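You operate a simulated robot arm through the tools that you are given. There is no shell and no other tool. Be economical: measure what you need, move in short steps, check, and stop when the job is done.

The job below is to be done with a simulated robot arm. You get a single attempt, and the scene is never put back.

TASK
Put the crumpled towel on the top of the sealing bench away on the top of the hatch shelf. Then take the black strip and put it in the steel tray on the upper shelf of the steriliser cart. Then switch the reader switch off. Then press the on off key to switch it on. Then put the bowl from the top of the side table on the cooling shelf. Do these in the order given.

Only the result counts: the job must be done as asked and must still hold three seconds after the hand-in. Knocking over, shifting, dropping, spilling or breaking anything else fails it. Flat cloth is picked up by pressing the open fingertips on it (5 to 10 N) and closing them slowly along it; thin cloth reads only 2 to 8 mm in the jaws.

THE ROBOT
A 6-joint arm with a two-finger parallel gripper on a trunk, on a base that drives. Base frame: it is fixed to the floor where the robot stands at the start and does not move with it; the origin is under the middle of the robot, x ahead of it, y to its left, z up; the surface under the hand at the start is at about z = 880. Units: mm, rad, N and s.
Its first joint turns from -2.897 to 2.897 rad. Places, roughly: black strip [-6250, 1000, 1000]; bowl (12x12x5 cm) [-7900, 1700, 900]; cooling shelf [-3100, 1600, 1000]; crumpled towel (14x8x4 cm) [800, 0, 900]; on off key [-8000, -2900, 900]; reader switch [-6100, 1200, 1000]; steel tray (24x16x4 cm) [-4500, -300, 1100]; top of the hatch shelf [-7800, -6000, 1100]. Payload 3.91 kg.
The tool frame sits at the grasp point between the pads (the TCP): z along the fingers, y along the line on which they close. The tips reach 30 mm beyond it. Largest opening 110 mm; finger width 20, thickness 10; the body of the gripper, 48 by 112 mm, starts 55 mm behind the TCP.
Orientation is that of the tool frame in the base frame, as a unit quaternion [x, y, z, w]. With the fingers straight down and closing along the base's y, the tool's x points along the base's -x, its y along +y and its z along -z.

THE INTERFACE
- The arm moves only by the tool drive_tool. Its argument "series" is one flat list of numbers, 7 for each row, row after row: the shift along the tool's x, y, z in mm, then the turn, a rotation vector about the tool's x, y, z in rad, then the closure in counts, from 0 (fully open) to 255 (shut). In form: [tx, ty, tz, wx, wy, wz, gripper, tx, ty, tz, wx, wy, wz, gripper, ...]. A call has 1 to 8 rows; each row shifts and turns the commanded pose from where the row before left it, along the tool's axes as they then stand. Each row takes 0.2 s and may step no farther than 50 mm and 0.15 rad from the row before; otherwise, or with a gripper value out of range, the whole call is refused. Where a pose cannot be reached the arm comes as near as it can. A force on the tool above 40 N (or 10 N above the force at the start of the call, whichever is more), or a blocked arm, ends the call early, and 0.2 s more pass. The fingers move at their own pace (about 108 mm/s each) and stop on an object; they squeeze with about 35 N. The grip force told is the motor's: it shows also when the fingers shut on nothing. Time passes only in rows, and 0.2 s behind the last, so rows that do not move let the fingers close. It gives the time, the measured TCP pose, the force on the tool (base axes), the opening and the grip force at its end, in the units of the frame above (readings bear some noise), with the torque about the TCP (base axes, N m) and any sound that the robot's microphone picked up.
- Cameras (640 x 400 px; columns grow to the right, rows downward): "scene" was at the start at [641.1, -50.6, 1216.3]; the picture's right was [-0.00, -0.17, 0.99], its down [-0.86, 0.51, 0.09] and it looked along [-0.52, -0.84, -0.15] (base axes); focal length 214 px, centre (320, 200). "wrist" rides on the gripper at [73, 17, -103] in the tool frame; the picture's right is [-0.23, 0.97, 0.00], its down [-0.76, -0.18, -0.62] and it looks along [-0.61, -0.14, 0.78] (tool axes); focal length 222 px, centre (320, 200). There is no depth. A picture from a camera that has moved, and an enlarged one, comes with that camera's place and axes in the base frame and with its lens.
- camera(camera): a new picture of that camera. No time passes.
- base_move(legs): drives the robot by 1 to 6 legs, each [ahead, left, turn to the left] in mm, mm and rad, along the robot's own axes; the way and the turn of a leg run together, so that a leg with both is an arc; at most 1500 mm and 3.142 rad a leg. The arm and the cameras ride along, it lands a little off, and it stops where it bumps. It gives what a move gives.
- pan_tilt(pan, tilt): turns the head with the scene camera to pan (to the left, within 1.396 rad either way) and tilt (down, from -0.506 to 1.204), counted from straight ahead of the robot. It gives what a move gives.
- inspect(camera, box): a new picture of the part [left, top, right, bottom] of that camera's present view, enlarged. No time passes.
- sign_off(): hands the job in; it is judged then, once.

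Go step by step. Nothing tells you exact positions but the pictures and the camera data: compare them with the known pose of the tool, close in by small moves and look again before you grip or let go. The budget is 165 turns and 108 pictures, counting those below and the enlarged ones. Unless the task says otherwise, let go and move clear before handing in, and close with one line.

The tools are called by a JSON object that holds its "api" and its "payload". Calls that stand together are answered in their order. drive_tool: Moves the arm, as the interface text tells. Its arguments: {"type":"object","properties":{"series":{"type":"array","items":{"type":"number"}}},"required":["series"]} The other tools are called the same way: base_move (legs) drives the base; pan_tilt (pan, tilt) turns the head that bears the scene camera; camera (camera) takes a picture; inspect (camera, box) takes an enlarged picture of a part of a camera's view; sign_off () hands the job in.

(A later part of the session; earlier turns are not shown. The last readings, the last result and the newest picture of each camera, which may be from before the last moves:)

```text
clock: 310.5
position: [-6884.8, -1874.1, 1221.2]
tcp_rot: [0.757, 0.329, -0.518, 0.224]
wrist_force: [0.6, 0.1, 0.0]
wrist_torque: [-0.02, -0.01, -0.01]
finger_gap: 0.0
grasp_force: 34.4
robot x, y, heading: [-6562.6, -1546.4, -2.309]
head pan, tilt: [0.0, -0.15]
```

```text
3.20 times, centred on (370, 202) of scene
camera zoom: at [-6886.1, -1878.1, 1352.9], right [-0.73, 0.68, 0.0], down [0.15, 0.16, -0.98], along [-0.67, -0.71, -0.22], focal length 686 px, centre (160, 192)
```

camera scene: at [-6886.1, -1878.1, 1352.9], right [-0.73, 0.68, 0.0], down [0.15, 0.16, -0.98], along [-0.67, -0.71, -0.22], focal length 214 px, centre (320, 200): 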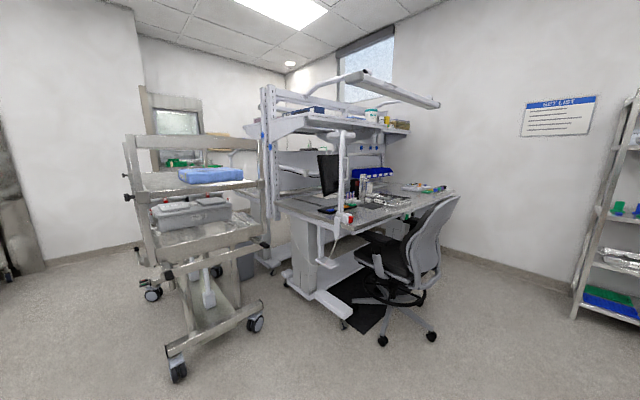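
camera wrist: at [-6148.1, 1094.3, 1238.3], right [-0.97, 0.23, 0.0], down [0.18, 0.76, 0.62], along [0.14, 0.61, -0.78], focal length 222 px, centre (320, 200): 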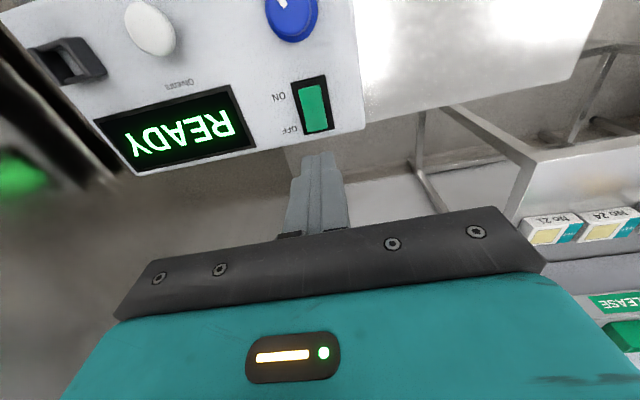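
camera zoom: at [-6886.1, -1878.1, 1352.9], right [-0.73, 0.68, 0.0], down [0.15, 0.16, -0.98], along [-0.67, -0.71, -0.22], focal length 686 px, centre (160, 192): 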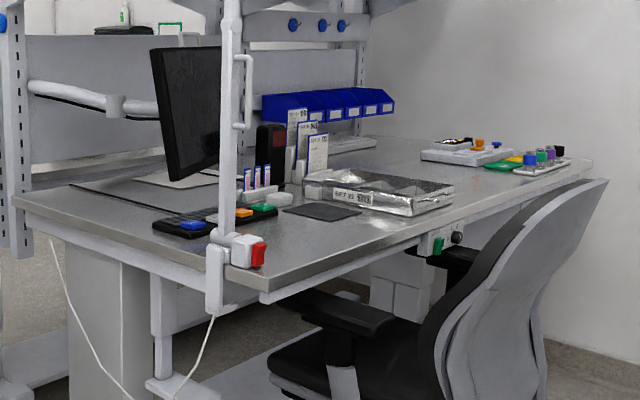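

The desk's end edge is at x of about -7900. Candidate keys are a blue key on a keypad and a red rocker on a lamp clamp, so I'll come closer from the +x side to read them.

{"api": "base_move", "payload": {"legs": [[0, 0, -0.353], [1050, 616, 0]]}}

{"api": "pan_tilt", "payload": {"pan": 0, "tilt": 0.1}}

{"api": "camera", "payload": {"camera": "scene"}}

```text
clock: 317.8
position: [-7651.8, -2752.0, 1224.1]
tcp_rot: [0.805, 0.184, -0.55, 0.125]
wrist_force: [-0.4, 0.2, -0.7]
wrist_torque: [0.03, 0.0, 0.0]
finger_gap: 0.0
grasp_force: 34.7
robot x, y, heading: [-7232.3, -2560.9, -2.673]
head pan, tilt: [0.0, -0.15]
```

```text
clock: 318.6
position: [-7651.4, -2753.2, 1223.5]
tcp_rot: [0.804, 0.185, -0.55, 0.126]
wrist_force: [0.5, 0.0, 0.6]
wrist_torque: [-0.02, -0.01, -0.01]
finger_gap: 0.0
grasp_force: 35.1
robot x, y, heading: [-7233.3, -2559.7, -2.671]
head pan, tilt: [0.0, 0.099]
```

```text
47 pictures are left
camera scene: at [-7652.7, -2755.6, 1329.9], right [-0.44, 0.9, 0.0], down [0.41, 0.2, -0.89], along [-0.8, -0.39, -0.45], focal length 214 px, centre (320, 200)
```

scene: 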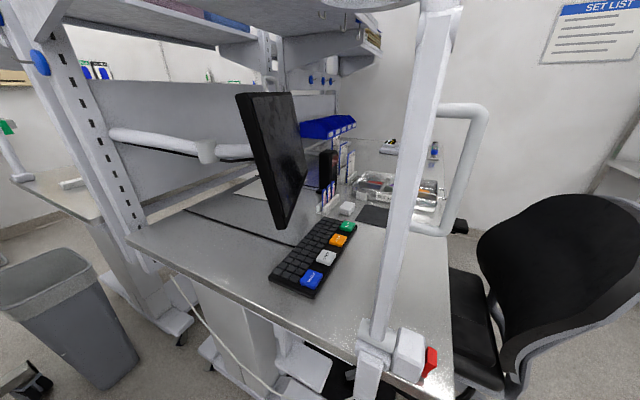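

{"api": "inspect", "payload": {"camera": "scene", "box": [260, 210, 370, 300]}}

{"api": "inspect", "payload": {"camera": "scene", "box": [340, 310, 460, 400]}}

```text
4.44 times, centred on (315, 255) of scene
camera zoom: at [-7652.7, -2755.6, 1329.9], right [-0.44, 0.9, 0.0], down [0.41, 0.2, -0.89], along [-0.8, -0.39, -0.45], focal length 953 px, centre (342, -44)
```

zoom: 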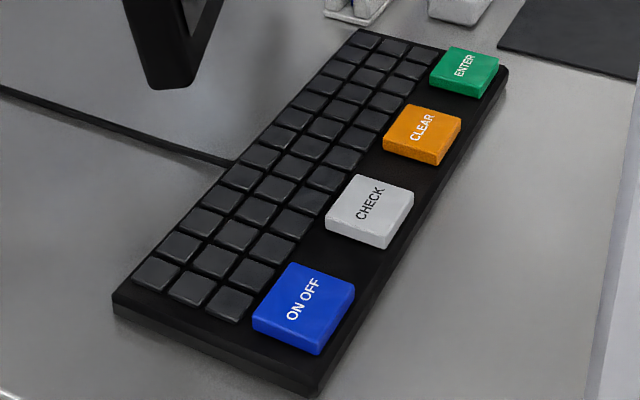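

```text
4.44 times, centred on (400, 355) of scene
camera zoom: at [-7652.7, -2755.6, 1329.9], right [-0.44, 0.9, 0.0], down [0.41, 0.2, -0.89], along [-0.8, -0.39, -0.45], focal length 953 px, centre (-36, -489)
```

zoom: 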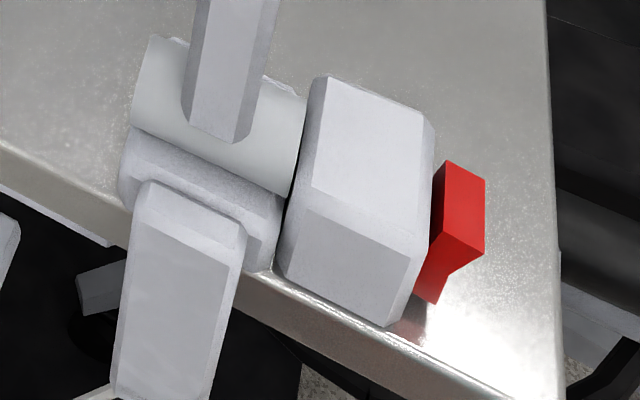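

The blue key is labelled ON OFF, at about [-7985,-2940]. The lamp pole stands at about [-7897,-2766], so I'll shift the base for a cleaner approach line.

{"api": "base_move", "payload": {"legs": [[0, 0, -0.254], [96, 204, 0]]}}

{"api": "drive_tool", "payload": {"series": [0, 0, 0, 0, 0.15, 0, 255, 0, 0, 0, 0, 0.15, 0, 255, 0, 0, 0, 0, 0.15, 0, 255, 0, 0, 0, 0, 0.15, 0, 255, 0, 0, 0, 0, 0.15, 0, 255, 0, 0, 0, 0, 0.15, 0, 255, 0, 0, 0, 0, 0.15, 0, 255, 0, 0, 0, 0, 0.15, 0, 255]}}

{"api": "pan_tilt", "payload": {"pan": 0, "tilt": -0.4}}

{"api": "camera", "payload": {"camera": "scene"}}

```text
clock: 321.1
position: [-7735.3, -2863.1, 1222.6]
tcp_rot: [0.821, 0.083, -0.561, 0.056]
wrist_force: [-0.6, -0.2, -0.7]
wrist_torque: [0.01, -0.02, -0.04]
finger_gap: 0.1
grasp_force: 34.5
robot x, y, heading: [-7282.0, -2782.9, -2.926]
head pan, tilt: [0.0, 0.099]
```

```text
clock: 322.9
position: [-7733.6, -2864.5, 1223.6]
tcp_rot: [0.995, 0.102, 0.001, -0.001]
wrist_force: [0.6, 0.3, 0.8]
wrist_torque: [-0.02, 0.05, 0.03]
finger_gap: 0.1
grasp_force: 35.2
robot x, y, heading: [-7277.4, -2779.1, -2.92]
head pan, tilt: [0.0, 0.099]
```

```text
clock: 323.9
position: [-7734.1, -2863.4, 1223.3]
tcp_rot: [0.995, 0.101, 0.001, 0.0]
wrist_force: [-0.3, -0.2, -0.7]
wrist_torque: [0.01, 0.02, -0.03]
finger_gap: 0.0
grasp_force: 34.8
robot x, y, heading: [-7283.3, -2781.1, -2.926]
head pan, tilt: [0.0, -0.4]
```

```text
44 pictures are left
camera scene: at [-7874.4, -2894.4, 1279.4], right [-0.2, 0.98, 0.0], down [0.9, 0.19, -0.39], along [-0.38, -0.08, -0.92], focal length 214 px, centre (320, 200)
```

scene: 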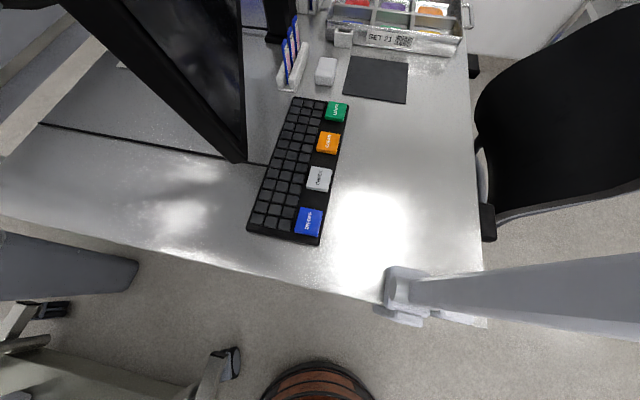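

The ON OFF key is triangulated at [-7973,-2935,937]. I'll tuck the head, move above it and check clearance to the monitor.

{"api": "pan_tilt", "payload": {"pan": 0, "tilt": 0.8}}

{"api": "drive_tool", "payload": {"series": [-42, 4, 0, 0, 0, 0, 255, -42, 4, 0, 0, 0, 0, 255, -42, 4, 10, 0, 0, 0, 255, -41, 4, 10, 0, 0, 0, 255, -41, 3, 20, 0, 0, 0, 255, -41, 3, 20, 0, 0, 0, 255, 0, 0, 40, 0, 0, 0, 255, 0, 0, 40, 0, 0, 0, 255]}}

{"api": "camera", "payload": {"camera": "scene"}}

{"api": "camera", "payload": {"camera": "wrist"}}

```text
clock: 325.2
position: [-7735.1, -2863.8, 1224.5]
tcp_rot: [0.995, 0.101, 0.0, -0.001]
wrist_force: [0.0, 0.7, 0.8]
wrist_torque: [-0.02, 0.02, 0.04]
finger_gap: 0.2
grasp_force: 35.1
robot x, y, heading: [-7283.8, -2780.8, -2.927]
head pan, tilt: [0.0, 0.799]
```

```text
clock: 327.1
position: [-7977.1, -2936.1, 1082.1]
tcp_rot: [0.995, 0.101, 0.0, 0.0]
wrist_force: [0.2, 0.2, 0.4]
wrist_torque: [0.01, 0.02, 0.0]
finger_gap: 0.0
grasp_force: 35.2
robot x, y, heading: [-7283.5, -2779.3, -2.922]
head pan, tilt: [0.0, 0.799]
```

```text
43 pictures are left
camera scene: at [-8012.3, -2944.1, 1130.0], right [-0.2, 0.98, 0.0], down [0.68, 0.14, 0.72], along [0.7, 0.14, -0.7], focal length 214 px, centre (320, 200)
```

scene: 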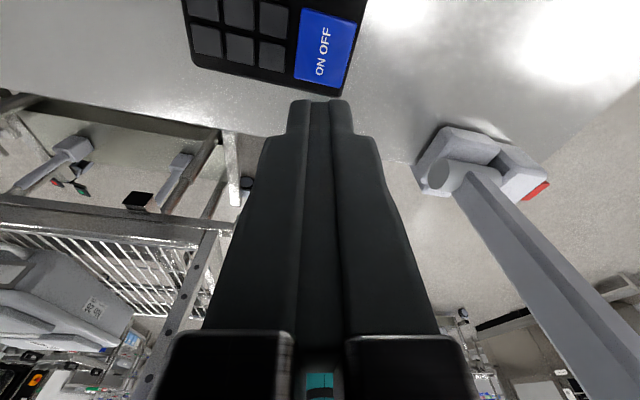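

```text
42 pictures are left
camera wrist: at [-7900.0, -2937.5, 1186.3], right [-0.03, -1.0, 0.0], down [-0.78, 0.02, 0.62], along [-0.62, 0.02, -0.78], focal length 222 px, centre (320, 200)
```

wrist: 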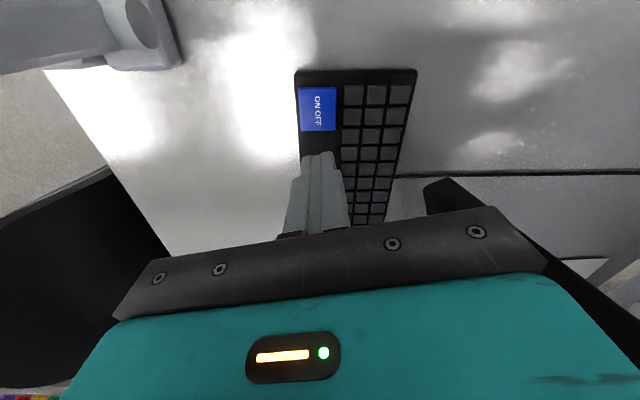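

Aligned within 4 mm. I'll descend to just above the key and press in small steps.

{"api": "drive_tool", "payload": {"series": [4, -3, 45, 0, 0, 0, 255, 0, 0, 45, 0, 0, 0, 255, 0, 0, 14, 0, 0, 0, 255, 0, 0, 4, 0, 0, 0, 255, 0, 0, 3, 0, 0, 0, 255, 0, 0, 3, 0, 0, 0, 255]}}

{"api": "camera", "payload": {"camera": "scene"}}

```text
clock: 328.4
position: [-7971.1, -2930.5, 968.7]
tcp_rot: [0.995, 0.101, 0.0, -0.001]
wrist_force: [-0.2, 0.2, 0.2]
wrist_torque: [0.0, -0.03, 0.0]
finger_gap: 0.0
grasp_force: 35.5
robot x, y, heading: [-7283.9, -2777.7, -2.927]
head pan, tilt: [0.0, 0.799]
```

```text
41 pictures are left
camera scene: at [-8007.7, -2940.1, 1017.4], right [-0.2, 0.98, 0.0], down [0.68, 0.14, 0.72], along [0.7, 0.14, -0.7], focal length 214 px, centre (320, 200)
```

scene: 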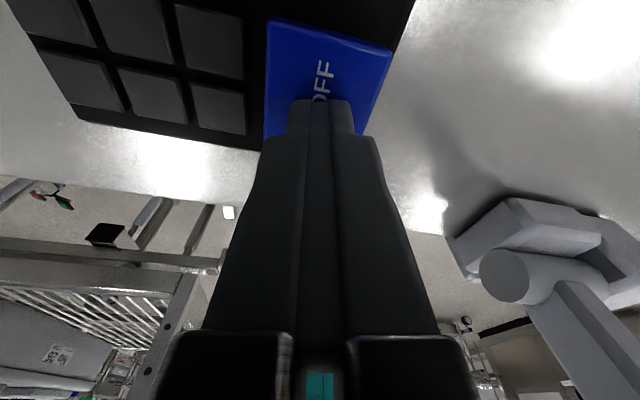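

{"api": "drive_tool", "payload": {"series": [-5, 0, 0, 0, 0, 0, 255, 0, 0, 2, 0, 0, 0, 255, 0, 0, 2, 0, 0, 0, 255, 0, 0, 2, 0, 0, 0, 255]}}

```text
clock: 329.4
position: [-7976.5, -2932.9, 964.0]
tcp_rot: [0.995, 0.101, -0.001, 0.0]
wrist_force: [-1.1, 0.2, 9.1]
wrist_torque: [-0.01, 0.01, 0.02]
finger_gap: 0.0
grasp_force: 34.8
robot x, y, heading: [-7279.3, -2781.7, -2.924]
head pan, tilt: [0.0, 0.799]
heard: click
```

A click was heard. I'll release straight up and check whether the screen has come on.

{"api": "drive_tool", "payload": {"series": [0, 0, -20, 0, 0, 0, 255, 0, 0, -45, 0, 0, 0, 255, 0, 0, -45, 0, 0, 0, 255, 0, 0, -45, 0, 0, 0, 255, 0, 0, -45, 0, 0, 0, 255, 0, 0, -45, 0, 0, 0, 255, 0, 0, -10, 0, 0, 0, 255]}}

{"api": "drive_tool", "payload": {"series": [45, -4, 0, 0, 0, 0, 255, 45, -4, 0, 0, 0, 0, 255, 45, -4, 0, 0, 0, 0, 255, 45, -4, 0, 0, 0, 0, 255, 45, -4, 0, 0, 0, 0, 255, 25, -2, 0, 0, 0, 0, 255]}}

{"api": "pan_tilt", "payload": {"pan": 0, "tilt": -0.5}}

{"api": "camera", "payload": {"camera": "scene"}}

```text
clock: 331.2
position: [-7990.4, -2927.6, 1188.8]
tcp_rot: [0.995, 0.099, 0.027, -0.004]
wrist_force: [-0.1, 0.0, 0.1]
wrist_torque: [-0.01, 0.03, 0.01]
finger_gap: 0.0
grasp_force: 35.3
robot x, y, heading: [-7281.9, -2785.4, -2.931]
head pan, tilt: [0.0, 0.799]
stopped in row 7: the arm was blocked; the commanded pose is now the measured one
```

```text
clock: 332.6
position: [-7746.1, -2858.7, 1205.8]
tcp_rot: [0.995, 0.1, 0.023, -0.003]
wrist_force: [-0.3, -0.3, -1.3]
wrist_torque: [0.0, -0.06, 0.03]
finger_gap: 0.0
grasp_force: 35.0
robot x, y, heading: [-7278.6, -2780.5, -2.928]
head pan, tilt: [0.0, 0.799]
```

```text
clock: 334.1
position: [-7745.1, -2859.3, 1207.1]
tcp_rot: [0.995, 0.099, 0.023, -0.004]
wrist_force: [-0.1, 0.4, 0.2]
wrist_torque: [0.02, -0.01, -0.02]
finger_gap: 0.0
grasp_force: 34.8
robot x, y, heading: [-7280.0, -2779.9, -2.926]
head pan, tilt: [0.0, -0.499]
```

```text
40 pictures are left
camera scene: at [-7895.0, -2891.0, 1261.4], right [-0.2, 0.98, 0.0], down [0.88, 0.18, -0.44], along [-0.43, -0.09, -0.9], focal length 214 px, centre (320, 200)
```

scene: 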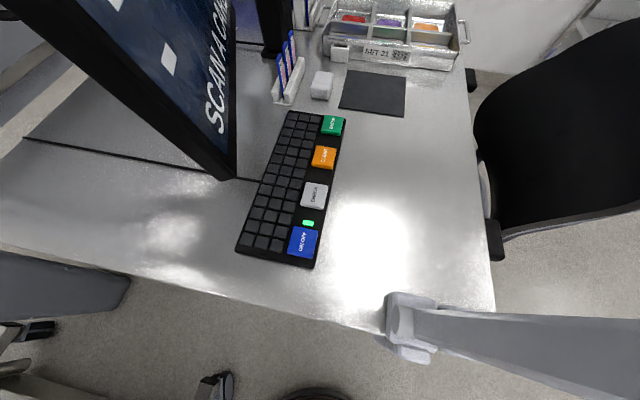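

The screen shows "SCAN A CARD" and the key's LED is lit, so it's on. Next is the bowl on the side table near [-7900,1700]; I'll back out and drive there.

{"api": "base_move", "payload": {"legs": [[-600, 0, 0], [0, 0, -1.441], [1500, 0, 0], [1500, 0, 0], [450, 0, 0], [0, 0, -0.345]]}}

{"api": "pan_tilt", "payload": {"pan": 0, "tilt": -0.5}}

{"api": "camera", "payload": {"camera": "scene"}}

```text
clock: 358.1
position: [-8007.5, 944.6, 1206.5]
tcp_rot: [0.728, -0.686, 0.017, 0.015]
wrist_force: [0.4, 0.1, -0.1]
wrist_torque: [-0.01, 0.02, 0.01]
finger_gap: 0.1
grasp_force: 34.6
robot x, y, heading: [-7992.8, 476.4, 1.645]
head pan, tilt: [0.0, -0.499]
```

```text
clock: 358.7
position: [-8006.7, 944.3, 1206.7]
tcp_rot: [0.728, -0.685, 0.016, 0.015]
wrist_force: [0.8, 0.4, -0.4]
wrist_torque: [-0.01, -0.04, -0.01]
finger_gap: 0.1
grasp_force: 35.2
robot x, y, heading: [-7993.0, 472.3, 1.648]
head pan, tilt: [0.0, -0.499]
```

```text
39 pictures are left
camera scene: at [-8016.1, 1095.7, 1261.4], right [1.0, 0.06, 0.0], down [0.05, -0.9, -0.44], along [-0.02, 0.44, -0.9], focal length 214 px, centre (320, 200)
```

scene: 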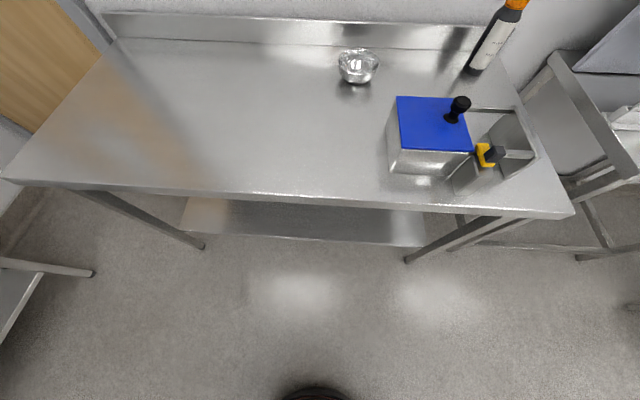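

{"api": "inspect", "payload": {"camera": "scene", "box": [310, 30, 410, 100]}}

```text
5.71 times, centred on (360, 65) of scene
camera zoom: at [-8016.1, 1095.7, 1261.4], right [1.0, 0.06, 0.0], down [0.05, -0.9, -0.44], along [-0.02, 0.44, -0.9], focal length 1226 px, centre (91, 971)
```

zoom: 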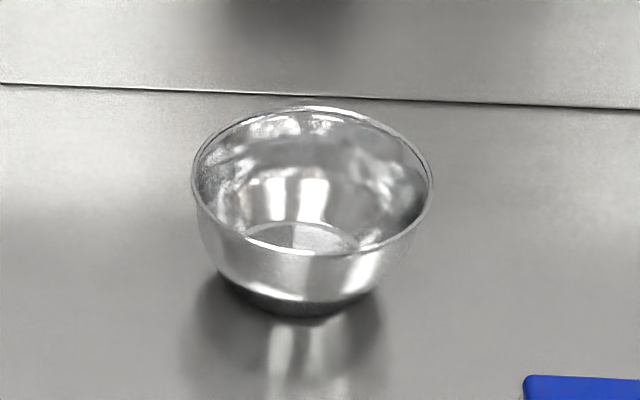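

It's a steel bowl about 12 cm across at roughly [-7945,1661], wider than the gripper opening, so I'll pinch its left rim with one finger inside. The hand will be pitched so it can later fit under the upper shelf of the cooling rack. First I'll move closer and take a better look.

{"api": "base_move", "payload": {"legs": [[0, 0, -0.077], [450, 0, 0]]}}

{"api": "drive_tool", "payload": {"series": [0, 0, 0, -0.003, -0.045, 0.059, 100, -40, 0, 0, 0, 0, 0, 100, -40, 0, 0, 0, 0, 0, 100, -30, 0, 0, 0, 0, 0, 100, 0, 0, 0, 0, 0, 0, 100]}}

{"api": "camera", "payload": {"camera": "scene"}}

```text
clock: 361.9
position: [-7965.4, 1397.5, 1206.3]
tcp_rot: [-0.698, 0.716, -0.017, -0.015]
wrist_force: [-0.4, -0.5, -0.4]
wrist_torque: [0.0, 0.0, 0.03]
finger_gap: 0.0
grasp_force: 35.2
robot x, y, heading: [-7988.1, 931.3, 1.563]
head pan, tilt: [0.0, -0.499]
```

```text
clock: 363.1
position: [-7957.7, 1505.6, 1205.4]
tcp_rot: [-0.677, 0.736, -0.001, -0.001]
wrist_force: [0.4, -0.1, -0.2]
wrist_torque: [0.01, -0.01, -0.03]
finger_gap: 66.8
grasp_force: 0.2
robot x, y, heading: [-7991.4, 930.6, 1.561]
head pan, tilt: [0.0, -0.499]
```

```text
37 pictures are left
camera scene: at [-7943.6, 1653.6, 1268.4], right [1.0, -0.08, 0.0], down [-0.07, -0.87, -0.48], along [0.04, 0.48, -0.88], focal length 214 px, centre (320, 200)
```

scene: 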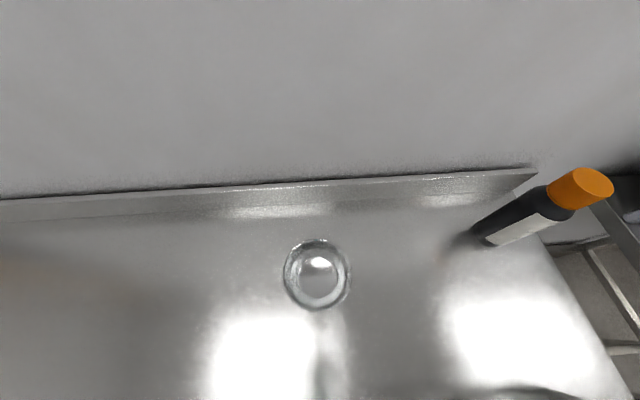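

The bowl rim centre is triangulated at about [-7942,1722], rim z of about 886. I'll square the yaw, pitch the hand forward 0.9 rad and move above the left rim.

{"api": "pan_tilt", "payload": {"pan": 0, "tilt": 0.8}}

{"api": "drive_tool", "payload": {"series": [0, 0, 0, 0, 0, -0.083, 140, 0, 0, 0, 0, -0.15, 0, 140, 0, 0, 0, 0, -0.15, 0, 140, 0, 0, 0, 0, -0.15, 0, 140, 0, 0, 0, 0, -0.15, 0, 140, 0, 0, 0, 0, -0.15, 0, 140, 0, 0, 0, 0, -0.15, 0, 140]}}

{"api": "drive_tool", "payload": {"series": [8, 6, 44, 0, 0, 0, 140, 8, 6, 44, 0, 0, 0, 140, 8, 6, 44, 0, 0, 0, 140, 8, 6, 44, 0, 0, 0, 140, 8, 6, 44, 0, 0, 0, 140, 8, 6, 44, 0, 0, 0, 140, 8, 6, 44, 0, 0, 0, 140, 0, 0, 0, 0, 0, 0, 140]}}

{"api": "camera", "payload": {"camera": "scene"}}

{"api": "camera", "payload": {"camera": "wrist"}}

```text
clock: 364.6
position: [-7956.6, 1506.3, 1206.7]
tcp_rot: [-0.677, 0.736, 0.0, 0.0]
wrist_force: [-0.4, -0.3, -0.3]
wrist_torque: [0.01, 0.0, 0.01]
finger_gap: 67.1
grasp_force: 0.1
robot x, y, heading: [-7990.0, 930.7, 1.562]
head pan, tilt: [0.0, 0.799]
```

```text
clock: 366.2
position: [-7955.9, 1506.8, 1206.0]
tcp_rot: [-0.636, 0.637, 0.307, 0.307]
wrist_force: [-0.8, 0.1, -0.9]
wrist_torque: [-0.06, -0.02, 0.03]
finger_gap: 49.4
grasp_force: 0.1
robot x, y, heading: [-7990.6, 927.8, 1.56]
head pan, tilt: [0.0, 0.799]
```

```text
clock: 368.0
position: [-7998.5, 1715.2, 971.2]
tcp_rot: [-0.636, 0.637, 0.307, 0.309]
wrist_force: [0.7, 0.0, -0.5]
wrist_torque: [-0.02, 0.03, -0.01]
finger_gap: 49.6
grasp_force: 0.0
robot x, y, heading: [-7986.9, 927.1, 1.567]
head pan, tilt: [0.0, 0.799]
```

```text
36 pictures are left
camera scene: at [-7998.4, 1697.5, 1030.3], right [1.0, 0.0, 0.0], down [0.0, -0.99, -0.1], along [0.0, 0.1, -0.99], focal length 214 px, centre (320, 200)
```

scene: 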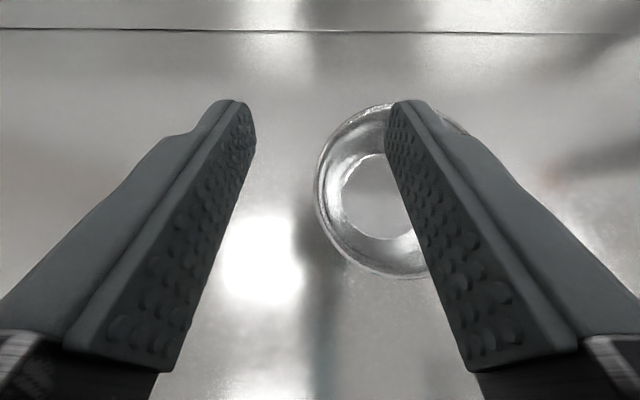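

```text
35 pictures are left
camera wrist: at [-8014.6, 1587.6, 979.8], right [-0.97, 0.14, 0.18], down [0.18, -0.01, 0.98], along [0.14, 0.99, -0.01], focal length 222 px, centre (320, 200)
```

wrist: 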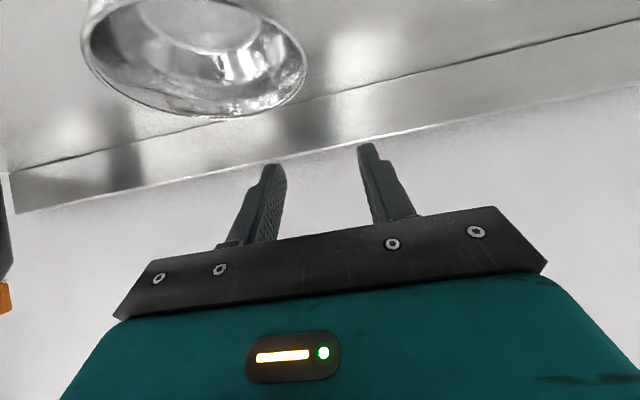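

The left rim is at x -8001 with centre y 1719, so the hand is aligned over it. I'll descend straight down so the fingers straddle the rim.

{"api": "drive_tool", "payload": {"series": [17.2, 2, 13.7, 0, 0, 0, 140, 17.2, 0, 13.7, 0, 0, 0, 140, 17.2, 0, 13.7, 0, 0, 0, 140, 0, 0, 0, 0, 0, 0, 140]}}

{"api": "camera", "payload": {"camera": "scene"}}

{"api": "camera", "payload": {"camera": "wrist"}}

```text
clock: 369.0
position: [-8000.0, 1713.9, 907.1]
tcp_rot: [-0.636, 0.637, 0.307, 0.308]
wrist_force: [-0.1, 0.3, 0.0]
wrist_torque: [-0.02, 0.01, 0.02]
finger_gap: 49.9
grasp_force: 0.0
robot x, y, heading: [-7993.1, 930.1, 1.565]
head pan, tilt: [0.0, 0.799]
```

```text
34 pictures are left
camera scene: at [-7999.3, 1697.6, 964.8], right [1.0, 0.0, 0.0], down [0.0, -0.99, -0.1], along [0.0, 0.1, -0.99], focal length 214 px, centre (320, 200)
```

scene: 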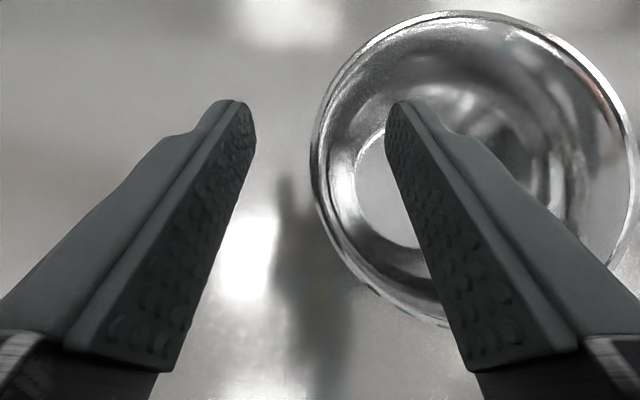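

```text
33 pictures are left
camera wrist: at [-8015.5, 1587.7, 914.3], right [-0.97, 0.14, 0.18], down [0.18, -0.01, 0.98], along [0.14, 0.99, -0.01], focal length 222 px, centre (320, 200)
```

wrist: 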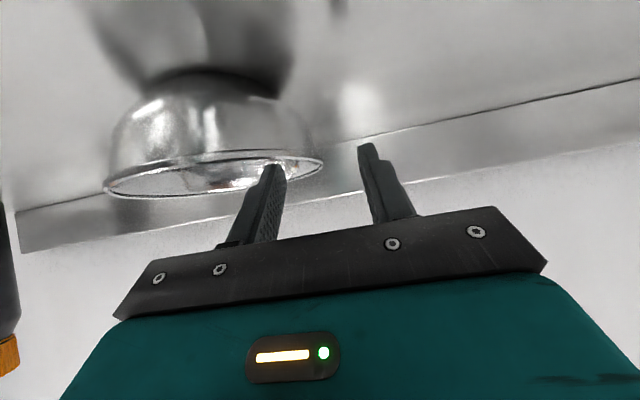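

Good straddle. I'll descend another 24 mm and close slowly.

{"api": "drive_tool", "payload": {"series": [9.4, 2, 7.5, 0, 0, 0, 140, 9.4, 0, 7.5, 0, 0, 0, 140, 0, 0, 0, 0, 0, 0, 170, 0, 0, 0, 0, 0, 0, 200, 0, 0, 0, 0, 0, 0, 230, 0, 0, 0, 0, 0, 0, 255, 0, 0, 0, 0, 0, 0, 255]}}

{"api": "camera", "payload": {"camera": "scene"}}

```text
clock: 370.6
position: [-8001.6, 1713.8, 880.9]
tcp_rot: [0.637, -0.636, -0.308, -0.308]
wrist_force: [-1.4, -3.4, 9.5]
wrist_torque: [-0.15, -0.83, -0.3]
finger_gap: 18.1
grasp_force: 34.4
robot x, y, heading: [-7987.9, 933.4, 1.564]
head pan, tilt: [0.0, 0.799]
```

```text
32 pictures are left
camera scene: at [-8001.8, 1697.1, 941.1], right [1.0, 0.0, 0.0], down [0.0, -0.99, -0.1], along [0.0, 0.1, -0.99], focal length 214 px, centre (320, 200)
```

scene: 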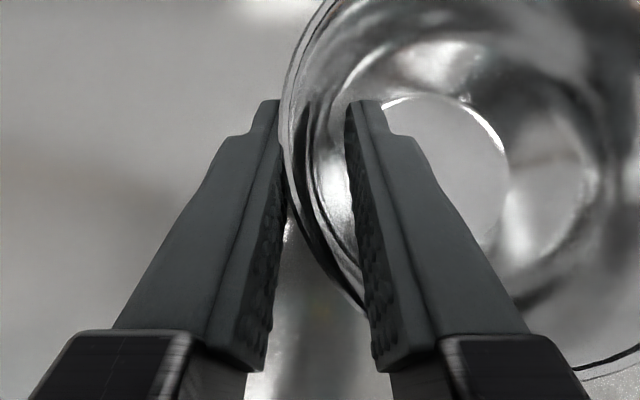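

The 18 mm gap means the tips are too low on the curved wall. I'll open slightly, rise 13 mm and re-grip nearer the rim.

{"api": "drive_tool", "payload": {"series": [0, 0, 0, 0, 0, 0, 180, 0, 0, 0, 0, 0, 0, 170, -10.2, 0, -8.1, 0, 0, 0, 170, 0, 0, 0, 0, 0, 0, 200, 0, 0, 0, 0, 0, 0, 230, 0, 0, 0, 0, 0, 0, 255, 0, 0, 0, 0, 0, 0, 255]}}

{"api": "camera", "payload": {"camera": "scene"}}

{"api": "camera", "payload": {"camera": "wrist"}}

```text
clock: 372.2
position: [-8002.4, 1713.7, 894.2]
tcp_rot: [-0.636, 0.637, 0.307, 0.308]
wrist_force: [-0.6, -2.4, 8.0]
wrist_torque: [-0.05, -0.81, -0.25]
finger_gap: 11.6
grasp_force: 35.0
robot x, y, heading: [-7991.0, 928.3, 1.563]
head pan, tilt: [0.0, 0.799]
```

```text
31 pictures are left
camera scene: at [-8002.3, 1696.9, 954.2], right [1.0, 0.0, 0.0], down [0.0, -0.99, -0.1], along [0.0, 0.1, -0.99], focal length 214 px, centre (320, 200)
```

scene: 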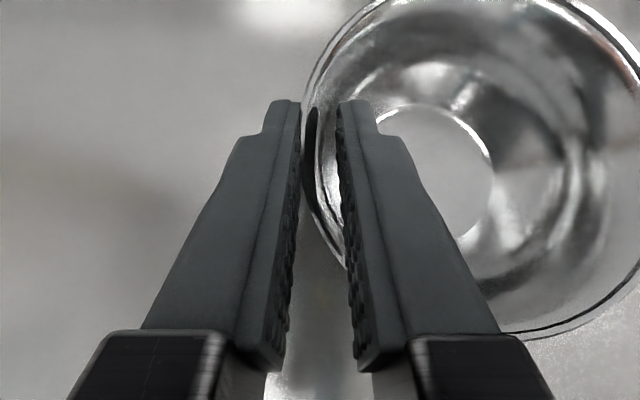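

```text
30 pictures are left
camera wrist: at [-8018.4, 1587.0, 903.6], right [-0.97, 0.14, 0.18], down [0.18, -0.02, 0.98], along [0.14, 0.99, -0.01], focal length 222 px, centre (320, 200)
```

wrist: 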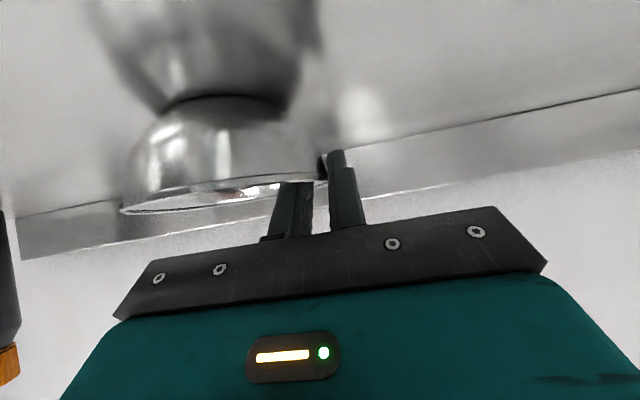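

The pads aren't parallel to the sloping wall. I'll open, rise, lean the hand about 0.4 rad so the fingers follow the wall, and look before gripping again.

{"api": "drive_tool", "payload": {"series": [0, 0, 0, 0, 0, 0, 150, 0, 0, 0, 0, 0, 0, 140, -19.6, 0, -15.5, 0, 0, 0, 140, 0, 0, 0, 0.083, 0, -0.104, 140, 0, 0, 0, 0.083, 0, -0.104, 140, 0, 0, 0, 0.083, 0, -0.104, 140, 0, 0, 0, 0, 0, 0, 140]}}

{"api": "camera", "payload": {"camera": "scene"}}

```text
clock: 373.8
position: [-8002.1, 1712.7, 919.5]
tcp_rot: [0.684, -0.564, -0.174, -0.428]
wrist_force: [0.1, -0.5, 0.0]
wrist_torque: [0.0, 0.01, 0.0]
finger_gap: 49.4
grasp_force: 0.0
robot x, y, heading: [-7990.7, 926.6, 1.56]
head pan, tilt: [0.0, 0.799]
```

```text
29 pictures are left
camera scene: at [-8025.5, 1696.9, 973.9], right [0.92, 0.0, 0.39], down [0.04, -0.99, -0.09], along [0.39, 0.1, -0.92], focal length 214 px, centre (320, 200)
```

scene: 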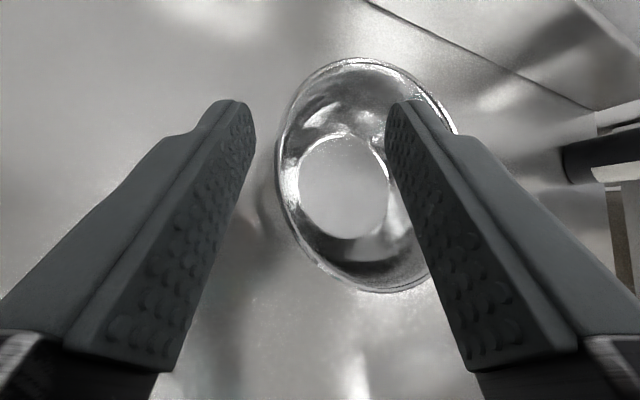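

{"api": "drive_tool", "payload": {"series": [11.3, 8.2, 6.5, 0, 0, 0, 140, 11.3, 8.1, 6.4, 0, 0, 0, 140, 0, 0, 0, 0, 0, 0, 170, 0, 0, 0, 0, 0, 0, 200, 0, 0, 0, 0, 0, 0, 230, 0, 0, 0, 0, 0, 0, 255, 0, 0, 0, 0, 0, 0, 255]}}

{"api": "camera", "payload": {"camera": "scene"}}

```text
clock: 375.4
position: [-8007.2, 1710.4, 889.2]
tcp_rot: [0.684, -0.564, -0.175, -0.428]
wrist_force: [1.1, 0.0, 1.7]
wrist_torque: [-0.07, 0.01, -0.01]
finger_gap: 8.6
grasp_force: 34.5
robot x, y, heading: [-7995.5, 927.2, 1.56]
head pan, tilt: [0.0, 0.799]
```

```text
28 pictures are left
camera scene: at [-8030.3, 1693.2, 943.7], right [0.92, 0.0, 0.39], down [0.04, -0.99, -0.09], along [0.39, 0.1, -0.92], focal length 214 px, centre (320, 200)
```

scene: 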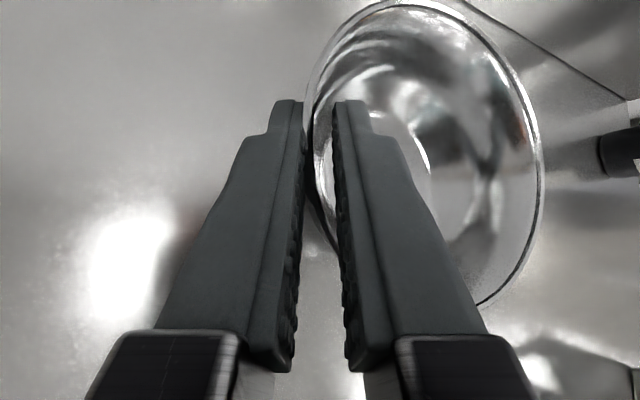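

Much cleaner: an 8.6 mm gap with almost no reaction force. I'll try a slow lift.

{"api": "drive_tool", "payload": {"series": [-5.8, -3.1, -4.6, 0, 0, 0, 255, -7.2, -3.9, -5.7, 0, 0, 0, 255, -14.4, -7.8, -11.5, 0, 0, 0, 255, -21.6, -11.7, -17.2, 0, 0, 0, 255, 0, 0, 0, 0, 0, 0, 255]}}

{"api": "camera", "payload": {"camera": "scene"}}

{"api": "camera", "payload": {"camera": "wrist"}}

```text
clock: 376.6
position: [-8008.3, 1711.6, 956.8]
tcp_rot: [0.685, -0.564, -0.175, -0.427]
wrist_force: [0.2, 0.3, -2.5]
wrist_torque: [0.0, 0.05, 0.0]
finger_gap: 8.6
grasp_force: 34.6
robot x, y, heading: [-7991.8, 928.5, 1.565]
head pan, tilt: [0.0, 0.799]
```

```text
27 pictures are left
camera scene: at [-8032.1, 1694.6, 1011.7], right [0.92, 0.0, 0.39], down [0.04, -0.99, -0.09], along [0.39, 0.1, -0.92], focal length 214 px, centre (320, 200)
```

scene: 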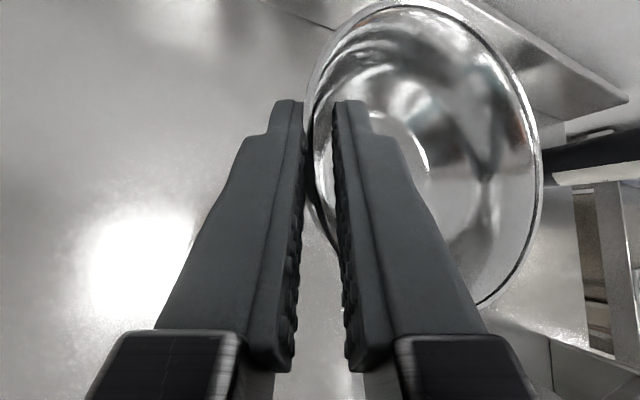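

```text
26 pictures are left
camera wrist: at [-8026.5, 1584.6, 958.7], right [-0.97, 0.14, -0.21], down [-0.22, -0.01, 0.98], along [0.14, 0.99, 0.04], focal length 222 px, centre (320, 200)
```

wrist: 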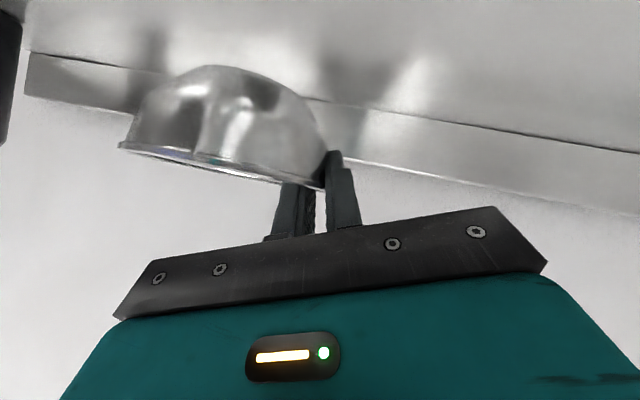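

The bowl is held level. I'll raise and retract it, then drive round to the cooling rack by the known clear route.

{"api": "drive_tool", "payload": {"series": [-21.6, -11.7, -17.2, 0, 0, 0, 255, 11.2, -8.3, -45.8, 0, 0, 0, 255, 11.2, -8.3, -45.8, 0, 0, 0, 255, 11.2, -8.3, -45.8, 0, 0, 0, 255, 11.2, -8.3, -45.8, 0, 0, 0, 255, 11.2, -8.3, -45.8, 0, 0, 0, 255, 11.2, -8.3, -45.8, 0, 0, 0, 255]}}

{"api": "base_move", "payload": {"legs": [[-400, 0, 0], [0, 0, -2.474], [1380, 0, 0], [1380, 0, 0], [0, 0, 0.911]]}}

```text
clock: 378.2
position: [-8008.7, 1452.6, 1111.7]
tcp_rot: [0.685, -0.564, -0.174, -0.427]
wrist_force: [-1.0, 0.6, -1.4]
wrist_torque: [-0.01, 0.05, -0.03]
finger_gap: 8.4
grasp_force: 35.3
robot x, y, heading: [-7991.3, 928.8, 1.563]
head pan, tilt: [0.0, 0.799]
```

```text
clock: 401.9
position: [-5694.9, -1524.9, 1110.9]
tcp_rot: [-0.12, 0.879, -0.162, 0.433]
wrist_force: [0.5, 1.2, -1.4]
wrist_torque: [0.1, -0.01, 0.02]
finger_gap: 8.4
grasp_force: 34.9
robot x, y, heading: [-6219.8, -1586.7, 0.072]
head pan, tilt: [0.0, 0.799]
```

{"api": "base_move", "payload": {"legs": [[0, 0, -0.09], [1500, 0, 0], [1500, 0, 0], [120, 0, 0], [0, 0, 1.58], [1300, 0, 0]]}}

{"api": "pan_tilt", "payload": {"pan": 0, "tilt": -0.4}}

{"api": "camera", "payload": {"camera": "scene"}}

```text
clock: 427.8
position: [-3042.1, 200.5, 1111.8]
tcp_rot: [0.677, -0.572, -0.17, -0.43]
wrist_force: [1.0, 0.6, -1.2]
wrist_torque: [0.0, 0.11, 0.01]
finger_gap: 7.6
grasp_force: 35.2
robot x, y, heading: [-3035.8, -323.2, 1.538]
head pan, tilt: [0.0, 0.799]
```

```text
clock: 429.2
position: [-3040.8, 201.6, 1112.0]
tcp_rot: [0.678, -0.572, -0.17, -0.43]
wrist_force: [-0.2, -0.2, -1.1]
wrist_torque: [0.0, 0.11, 0.0]
finger_gap: 7.8
grasp_force: 35.0
robot x, y, heading: [-3037.6, -323.7, 1.542]
head pan, tilt: [0.0, -0.4]
```

```text
25 pictures are left
camera scene: at [-3097.1, 245.4, 1246.8], right [0.92, -0.02, 0.39], down [0.37, -0.28, -0.89], along [0.13, 0.96, -0.25], focal length 214 px, centre (320, 200)
```

scene: 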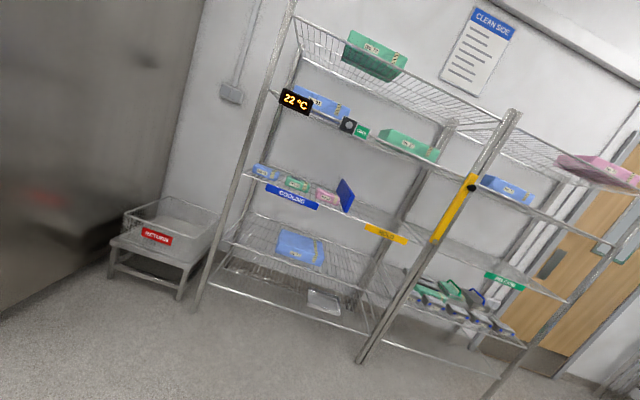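

{"api": "inspect", "payload": {"camera": "scene", "box": [230, 80, 430, 260]}}

```text
2.22 times, centred on (330, 170) of scene
camera zoom: at [-3097.1, 245.4, 1246.8], right [0.92, -0.02, 0.39], down [0.37, -0.28, -0.89], along [0.13, 0.96, -0.25], focal length 477 px, centre (298, 267)
```

zoom: 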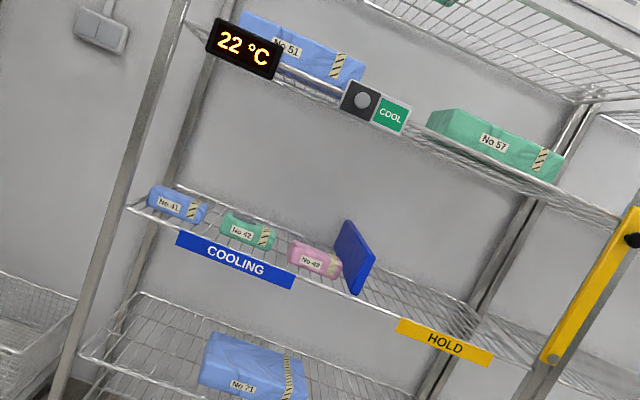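

The COOLING section is the left part of the shelf, bounded by the blue divider at about x -2780. It holds three packs, with the shelf at z of about 935 and front edge y of about 1360. I'll come closer to find a free spot.

{"api": "base_move", "payload": {"legs": [[0, 0, 0.03], [800, 40, 0]]}}

{"api": "pan_tilt", "payload": {"pan": 0, "tilt": -0.1}}

{"api": "camera", "payload": {"camera": "scene"}}

```text
clock: 433.9
position: [-3075.5, 1008.8, 1112.1]
tcp_rot: [0.68, -0.569, -0.172, -0.429]
wrist_force: [-1.0, 0.5, -0.8]
wrist_torque: [-0.02, 0.06, 0.0]
finger_gap: 7.5
grasp_force: 35.0
robot x, y, heading: [-3065.0, 485.0, 1.55]
head pan, tilt: [0.0, -0.4]
```

```text
clock: 434.7
position: [-3075.7, 1009.5, 1112.1]
tcp_rot: [0.68, -0.569, -0.171, -0.43]
wrist_force: [-0.5, 0.6, -1.3]
wrist_torque: [0.01, 0.07, 0.01]
finger_gap: 7.7
grasp_force: 35.0
robot x, y, heading: [-3066.3, 485.5, 1.543]
head pan, tilt: [0.0, -0.099]
```

```text
23 pictures are left
camera scene: at [-3121.0, 1048.6, 1221.5], right [0.92, -0.02, 0.39], down [0.32, -0.55, -0.78], along [0.22, 0.84, -0.5], focal length 214 px, centre (320, 200)
```

scene: 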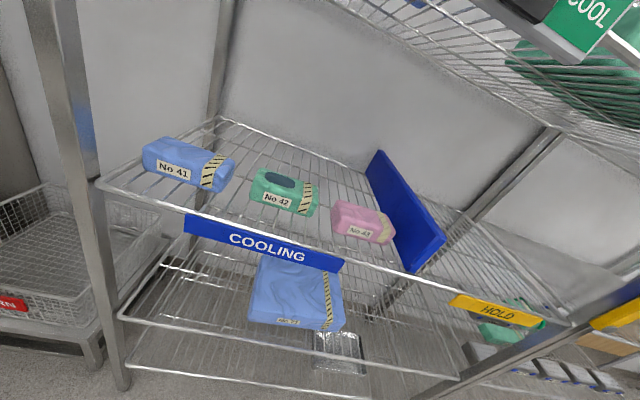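

The free area lies behind the packs, y of about 1510–1830 at shelf z 939. I'll set the bowl down around [-3093,1660]. First I'll bring the base in line, with the head tucked and the height reduced.

{"api": "pan_tilt", "payload": {"pan": 0, "tilt": 0.8}}

{"api": "base_move", "payload": {"legs": [[145, 75, 0]]}}

{"api": "drive_tool", "payload": {"series": [18, 9.8, 14.3, 0, 0, 0, 255, 18, 9.8, 14.3, 0, 0, 0, 255, -28.2, 0.8, 35.1, 0, 0, 0, 255, -28.2, 0.8, 35.1, 0, 0, 0, 255, -28.2, 0.8, 35.1, 0, 0, 0, 255]}}

{"api": "camera", "payload": {"camera": "wrist"}}

{"api": "camera", "payload": {"camera": "scene"}}

```text
clock: 435.9
position: [-3075.2, 1009.5, 1111.9]
tcp_rot: [0.681, -0.569, -0.172, -0.429]
wrist_force: [0.0, 0.7, -2.3]
wrist_torque: [0.04, 0.06, -0.02]
finger_gap: 7.5
grasp_force: 35.1
robot x, y, heading: [-3066.6, 484.4, 1.551]
head pan, tilt: [0.0, 0.799]
```

```text
clock: 437.4
position: [-3149.3, 1157.3, 1112.6]
tcp_rot: [0.681, -0.568, -0.172, -0.429]
wrist_force: [0.4, 0.2, -1.0]
wrist_torque: [-0.02, 0.06, 0.01]
finger_gap: 7.6
grasp_force: 35.0
robot x, y, heading: [-3135.7, 631.8, 1.551]
head pan, tilt: [0.0, 0.799]
```

```text
clock: 438.6
position: [-3149.2, 1293.0, 1060.6]
tcp_rot: [0.681, -0.567, -0.173, -0.429]
wrist_force: [0.0, -0.5, 0.2]
wrist_torque: [-0.05, 0.07, 0.07]
finger_gap: 7.3
grasp_force: 35.1
robot x, y, heading: [-3136.6, 632.4, 1.549]
head pan, tilt: [0.0, 0.799]
```

```text
22 pictures are left
camera wrist: at [-3167.5, 1165.8, 1062.6], right [-0.96, 0.15, -0.21], down [-0.22, -0.01, 0.98], along [0.15, 0.99, 0.05], focal length 222 px, centre (320, 200)
```

wrist: 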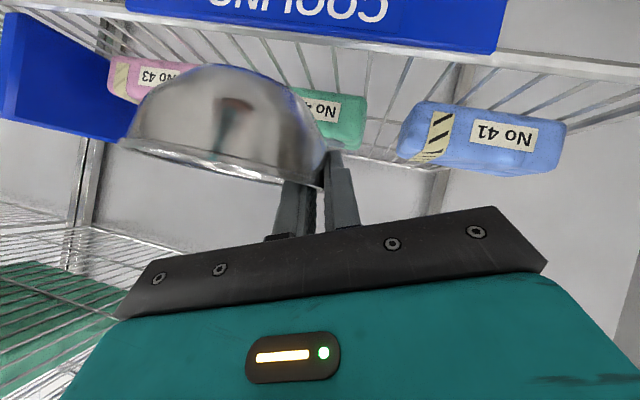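

```text
21 pictures are left
camera scene: at [-3171.9, 1275.8, 1115.7], right [0.92, -0.01, 0.39], down [0.03, -1.0, -0.09], along [0.39, 0.1, -0.92], focal length 214 px, centre (320, 200)
```

scene: 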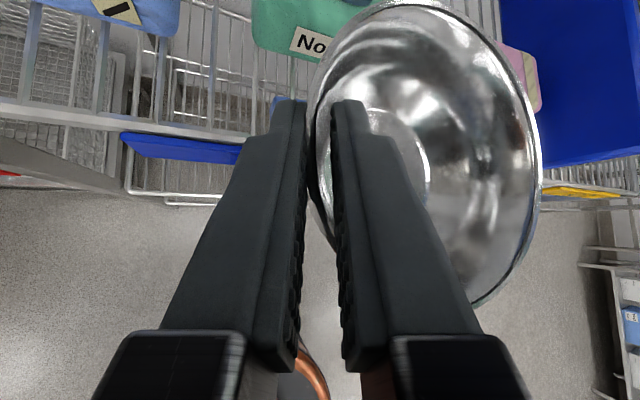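

The pack tops are about z 1010, so I'll raise the bowl 27 mm. I'll also shift 115 mm right so the head passes between the display and the COOL tag, then advance partway.

{"api": "base_move", "payload": {"legs": [[0, -115, 0]]}}

{"api": "drive_tool", "payload": {"series": [-19.5, -10.5, -15.4, 0, 0, 0, 255, -28.2, 0.8, 35.1, 0, 0, 0, 255, -28.2, 0.8, 35.1, 0, 0, 0, 255, -28.2, 0.8, 35.1, 0, 0, 0, 255, 0, 0, 0, 0, 0, 0, 255]}}

{"api": "camera", "payload": {"camera": "wrist"}}

{"api": "camera", "payload": {"camera": "scene"}}

```text
clock: 439.8
position: [-3035.8, 1290.3, 1060.8]
tcp_rot: [0.682, -0.567, -0.173, -0.428]
wrist_force: [-0.4, -0.4, -1.3]
wrist_torque: [0.01, 0.1, 0.0]
finger_gap: 7.4
grasp_force: 34.9
robot x, y, heading: [-3025.0, 633.5, 1.548]
head pan, tilt: [0.0, 0.799]
```

```text
clock: 441.0
position: [-3035.1, 1424.8, 1088.2]
tcp_rot: [0.681, -0.567, -0.172, -0.429]
wrist_force: [0.2, 0.6, -0.6]
wrist_torque: [-0.06, 0.05, -0.02]
finger_gap: 7.4
grasp_force: 35.3
robot x, y, heading: [-3023.1, 629.7, 1.55]
head pan, tilt: [0.0, 0.799]
```

```text
20 pictures are left
camera wrist: at [-3053.3, 1298.9, 1089.1], right [-0.96, 0.15, -0.21], down [-0.22, -0.01, 0.98], along [0.15, 0.99, 0.04], focal length 222 px, centre (320, 200)
```

wrist: 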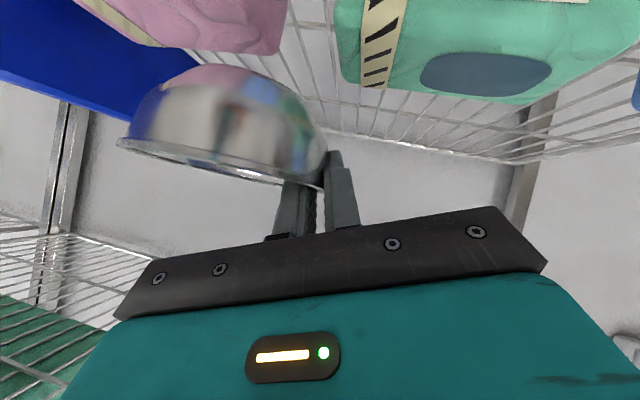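

```text
19 pictures are left
camera scene: at [-3057.7, 1408.9, 1142.0], right [0.92, -0.01, 0.39], down [0.03, -1.0, -0.09], along [0.39, 0.1, -0.92], focal length 214 px, centre (320, 200)
```

scene: 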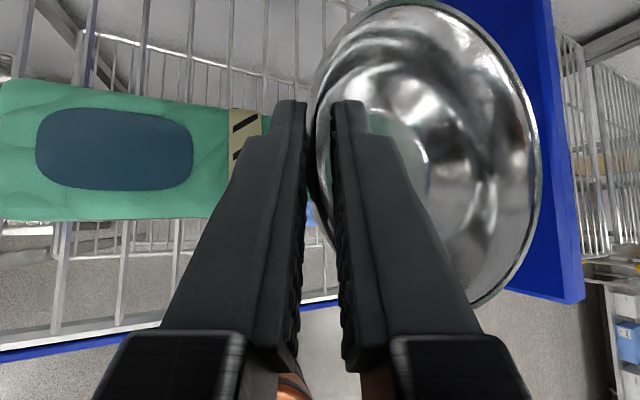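

Clear of the packs and divider. I'll continue inward to y of about 1655.

{"api": "drive_tool", "payload": {"series": [-28.2, 0.8, 35.1, 0, 0, 0, 255, -28.2, 0.8, 35.1, 0, 0, 0, 255, -28.2, 0.8, 35.1, 0, 0, 0, 255, -28.2, 0.8, 35.1, 0, 0, 0, 255, -28.2, 0.8, 35.1, 0, 0, 0, 255, 0, 0, 0, 0, 0, 0, 255]}}

{"api": "camera", "payload": {"camera": "wrist"}}

{"api": "camera", "payload": {"camera": "scene"}}

```text
clock: 442.4
position: [-3039.3, 1653.2, 1083.8]
tcp_rot: [0.682, -0.567, -0.173, -0.428]
wrist_force: [0.4, -0.6, -0.5]
wrist_torque: [0.03, 0.0, 0.01]
finger_gap: 7.4
grasp_force: 35.1
robot x, y, heading: [-3026.0, 630.8, 1.552]
head pan, tilt: [0.0, 0.799]
```

```text
18 pictures are left
camera wrist: at [-3057.5, 1526.4, 1086.3], right [-0.96, 0.15, -0.21], down [-0.22, -0.01, 0.98], along [0.15, 0.99, 0.04], focal length 222 px, centre (320, 200)
```

wrist: 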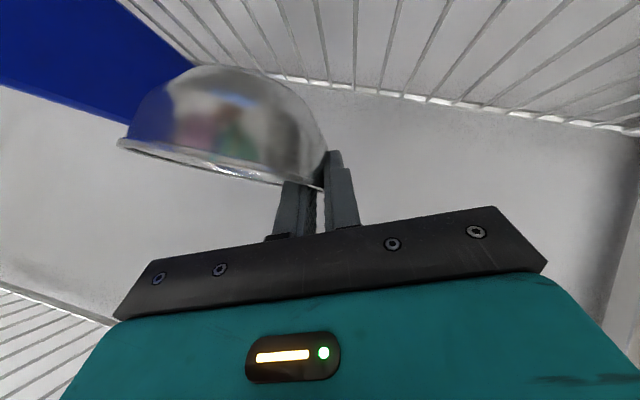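

```text
17 pictures are left
camera scene: at [-3062.0, 1636.4, 1139.2], right [0.92, -0.01, 0.39], down [0.03, -1.0, -0.09], along [0.39, 0.1, -0.92], focal length 214 px, centre (320, 200)
```

scene: 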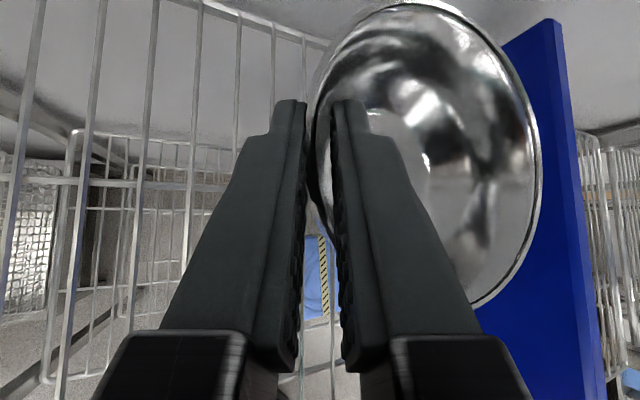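

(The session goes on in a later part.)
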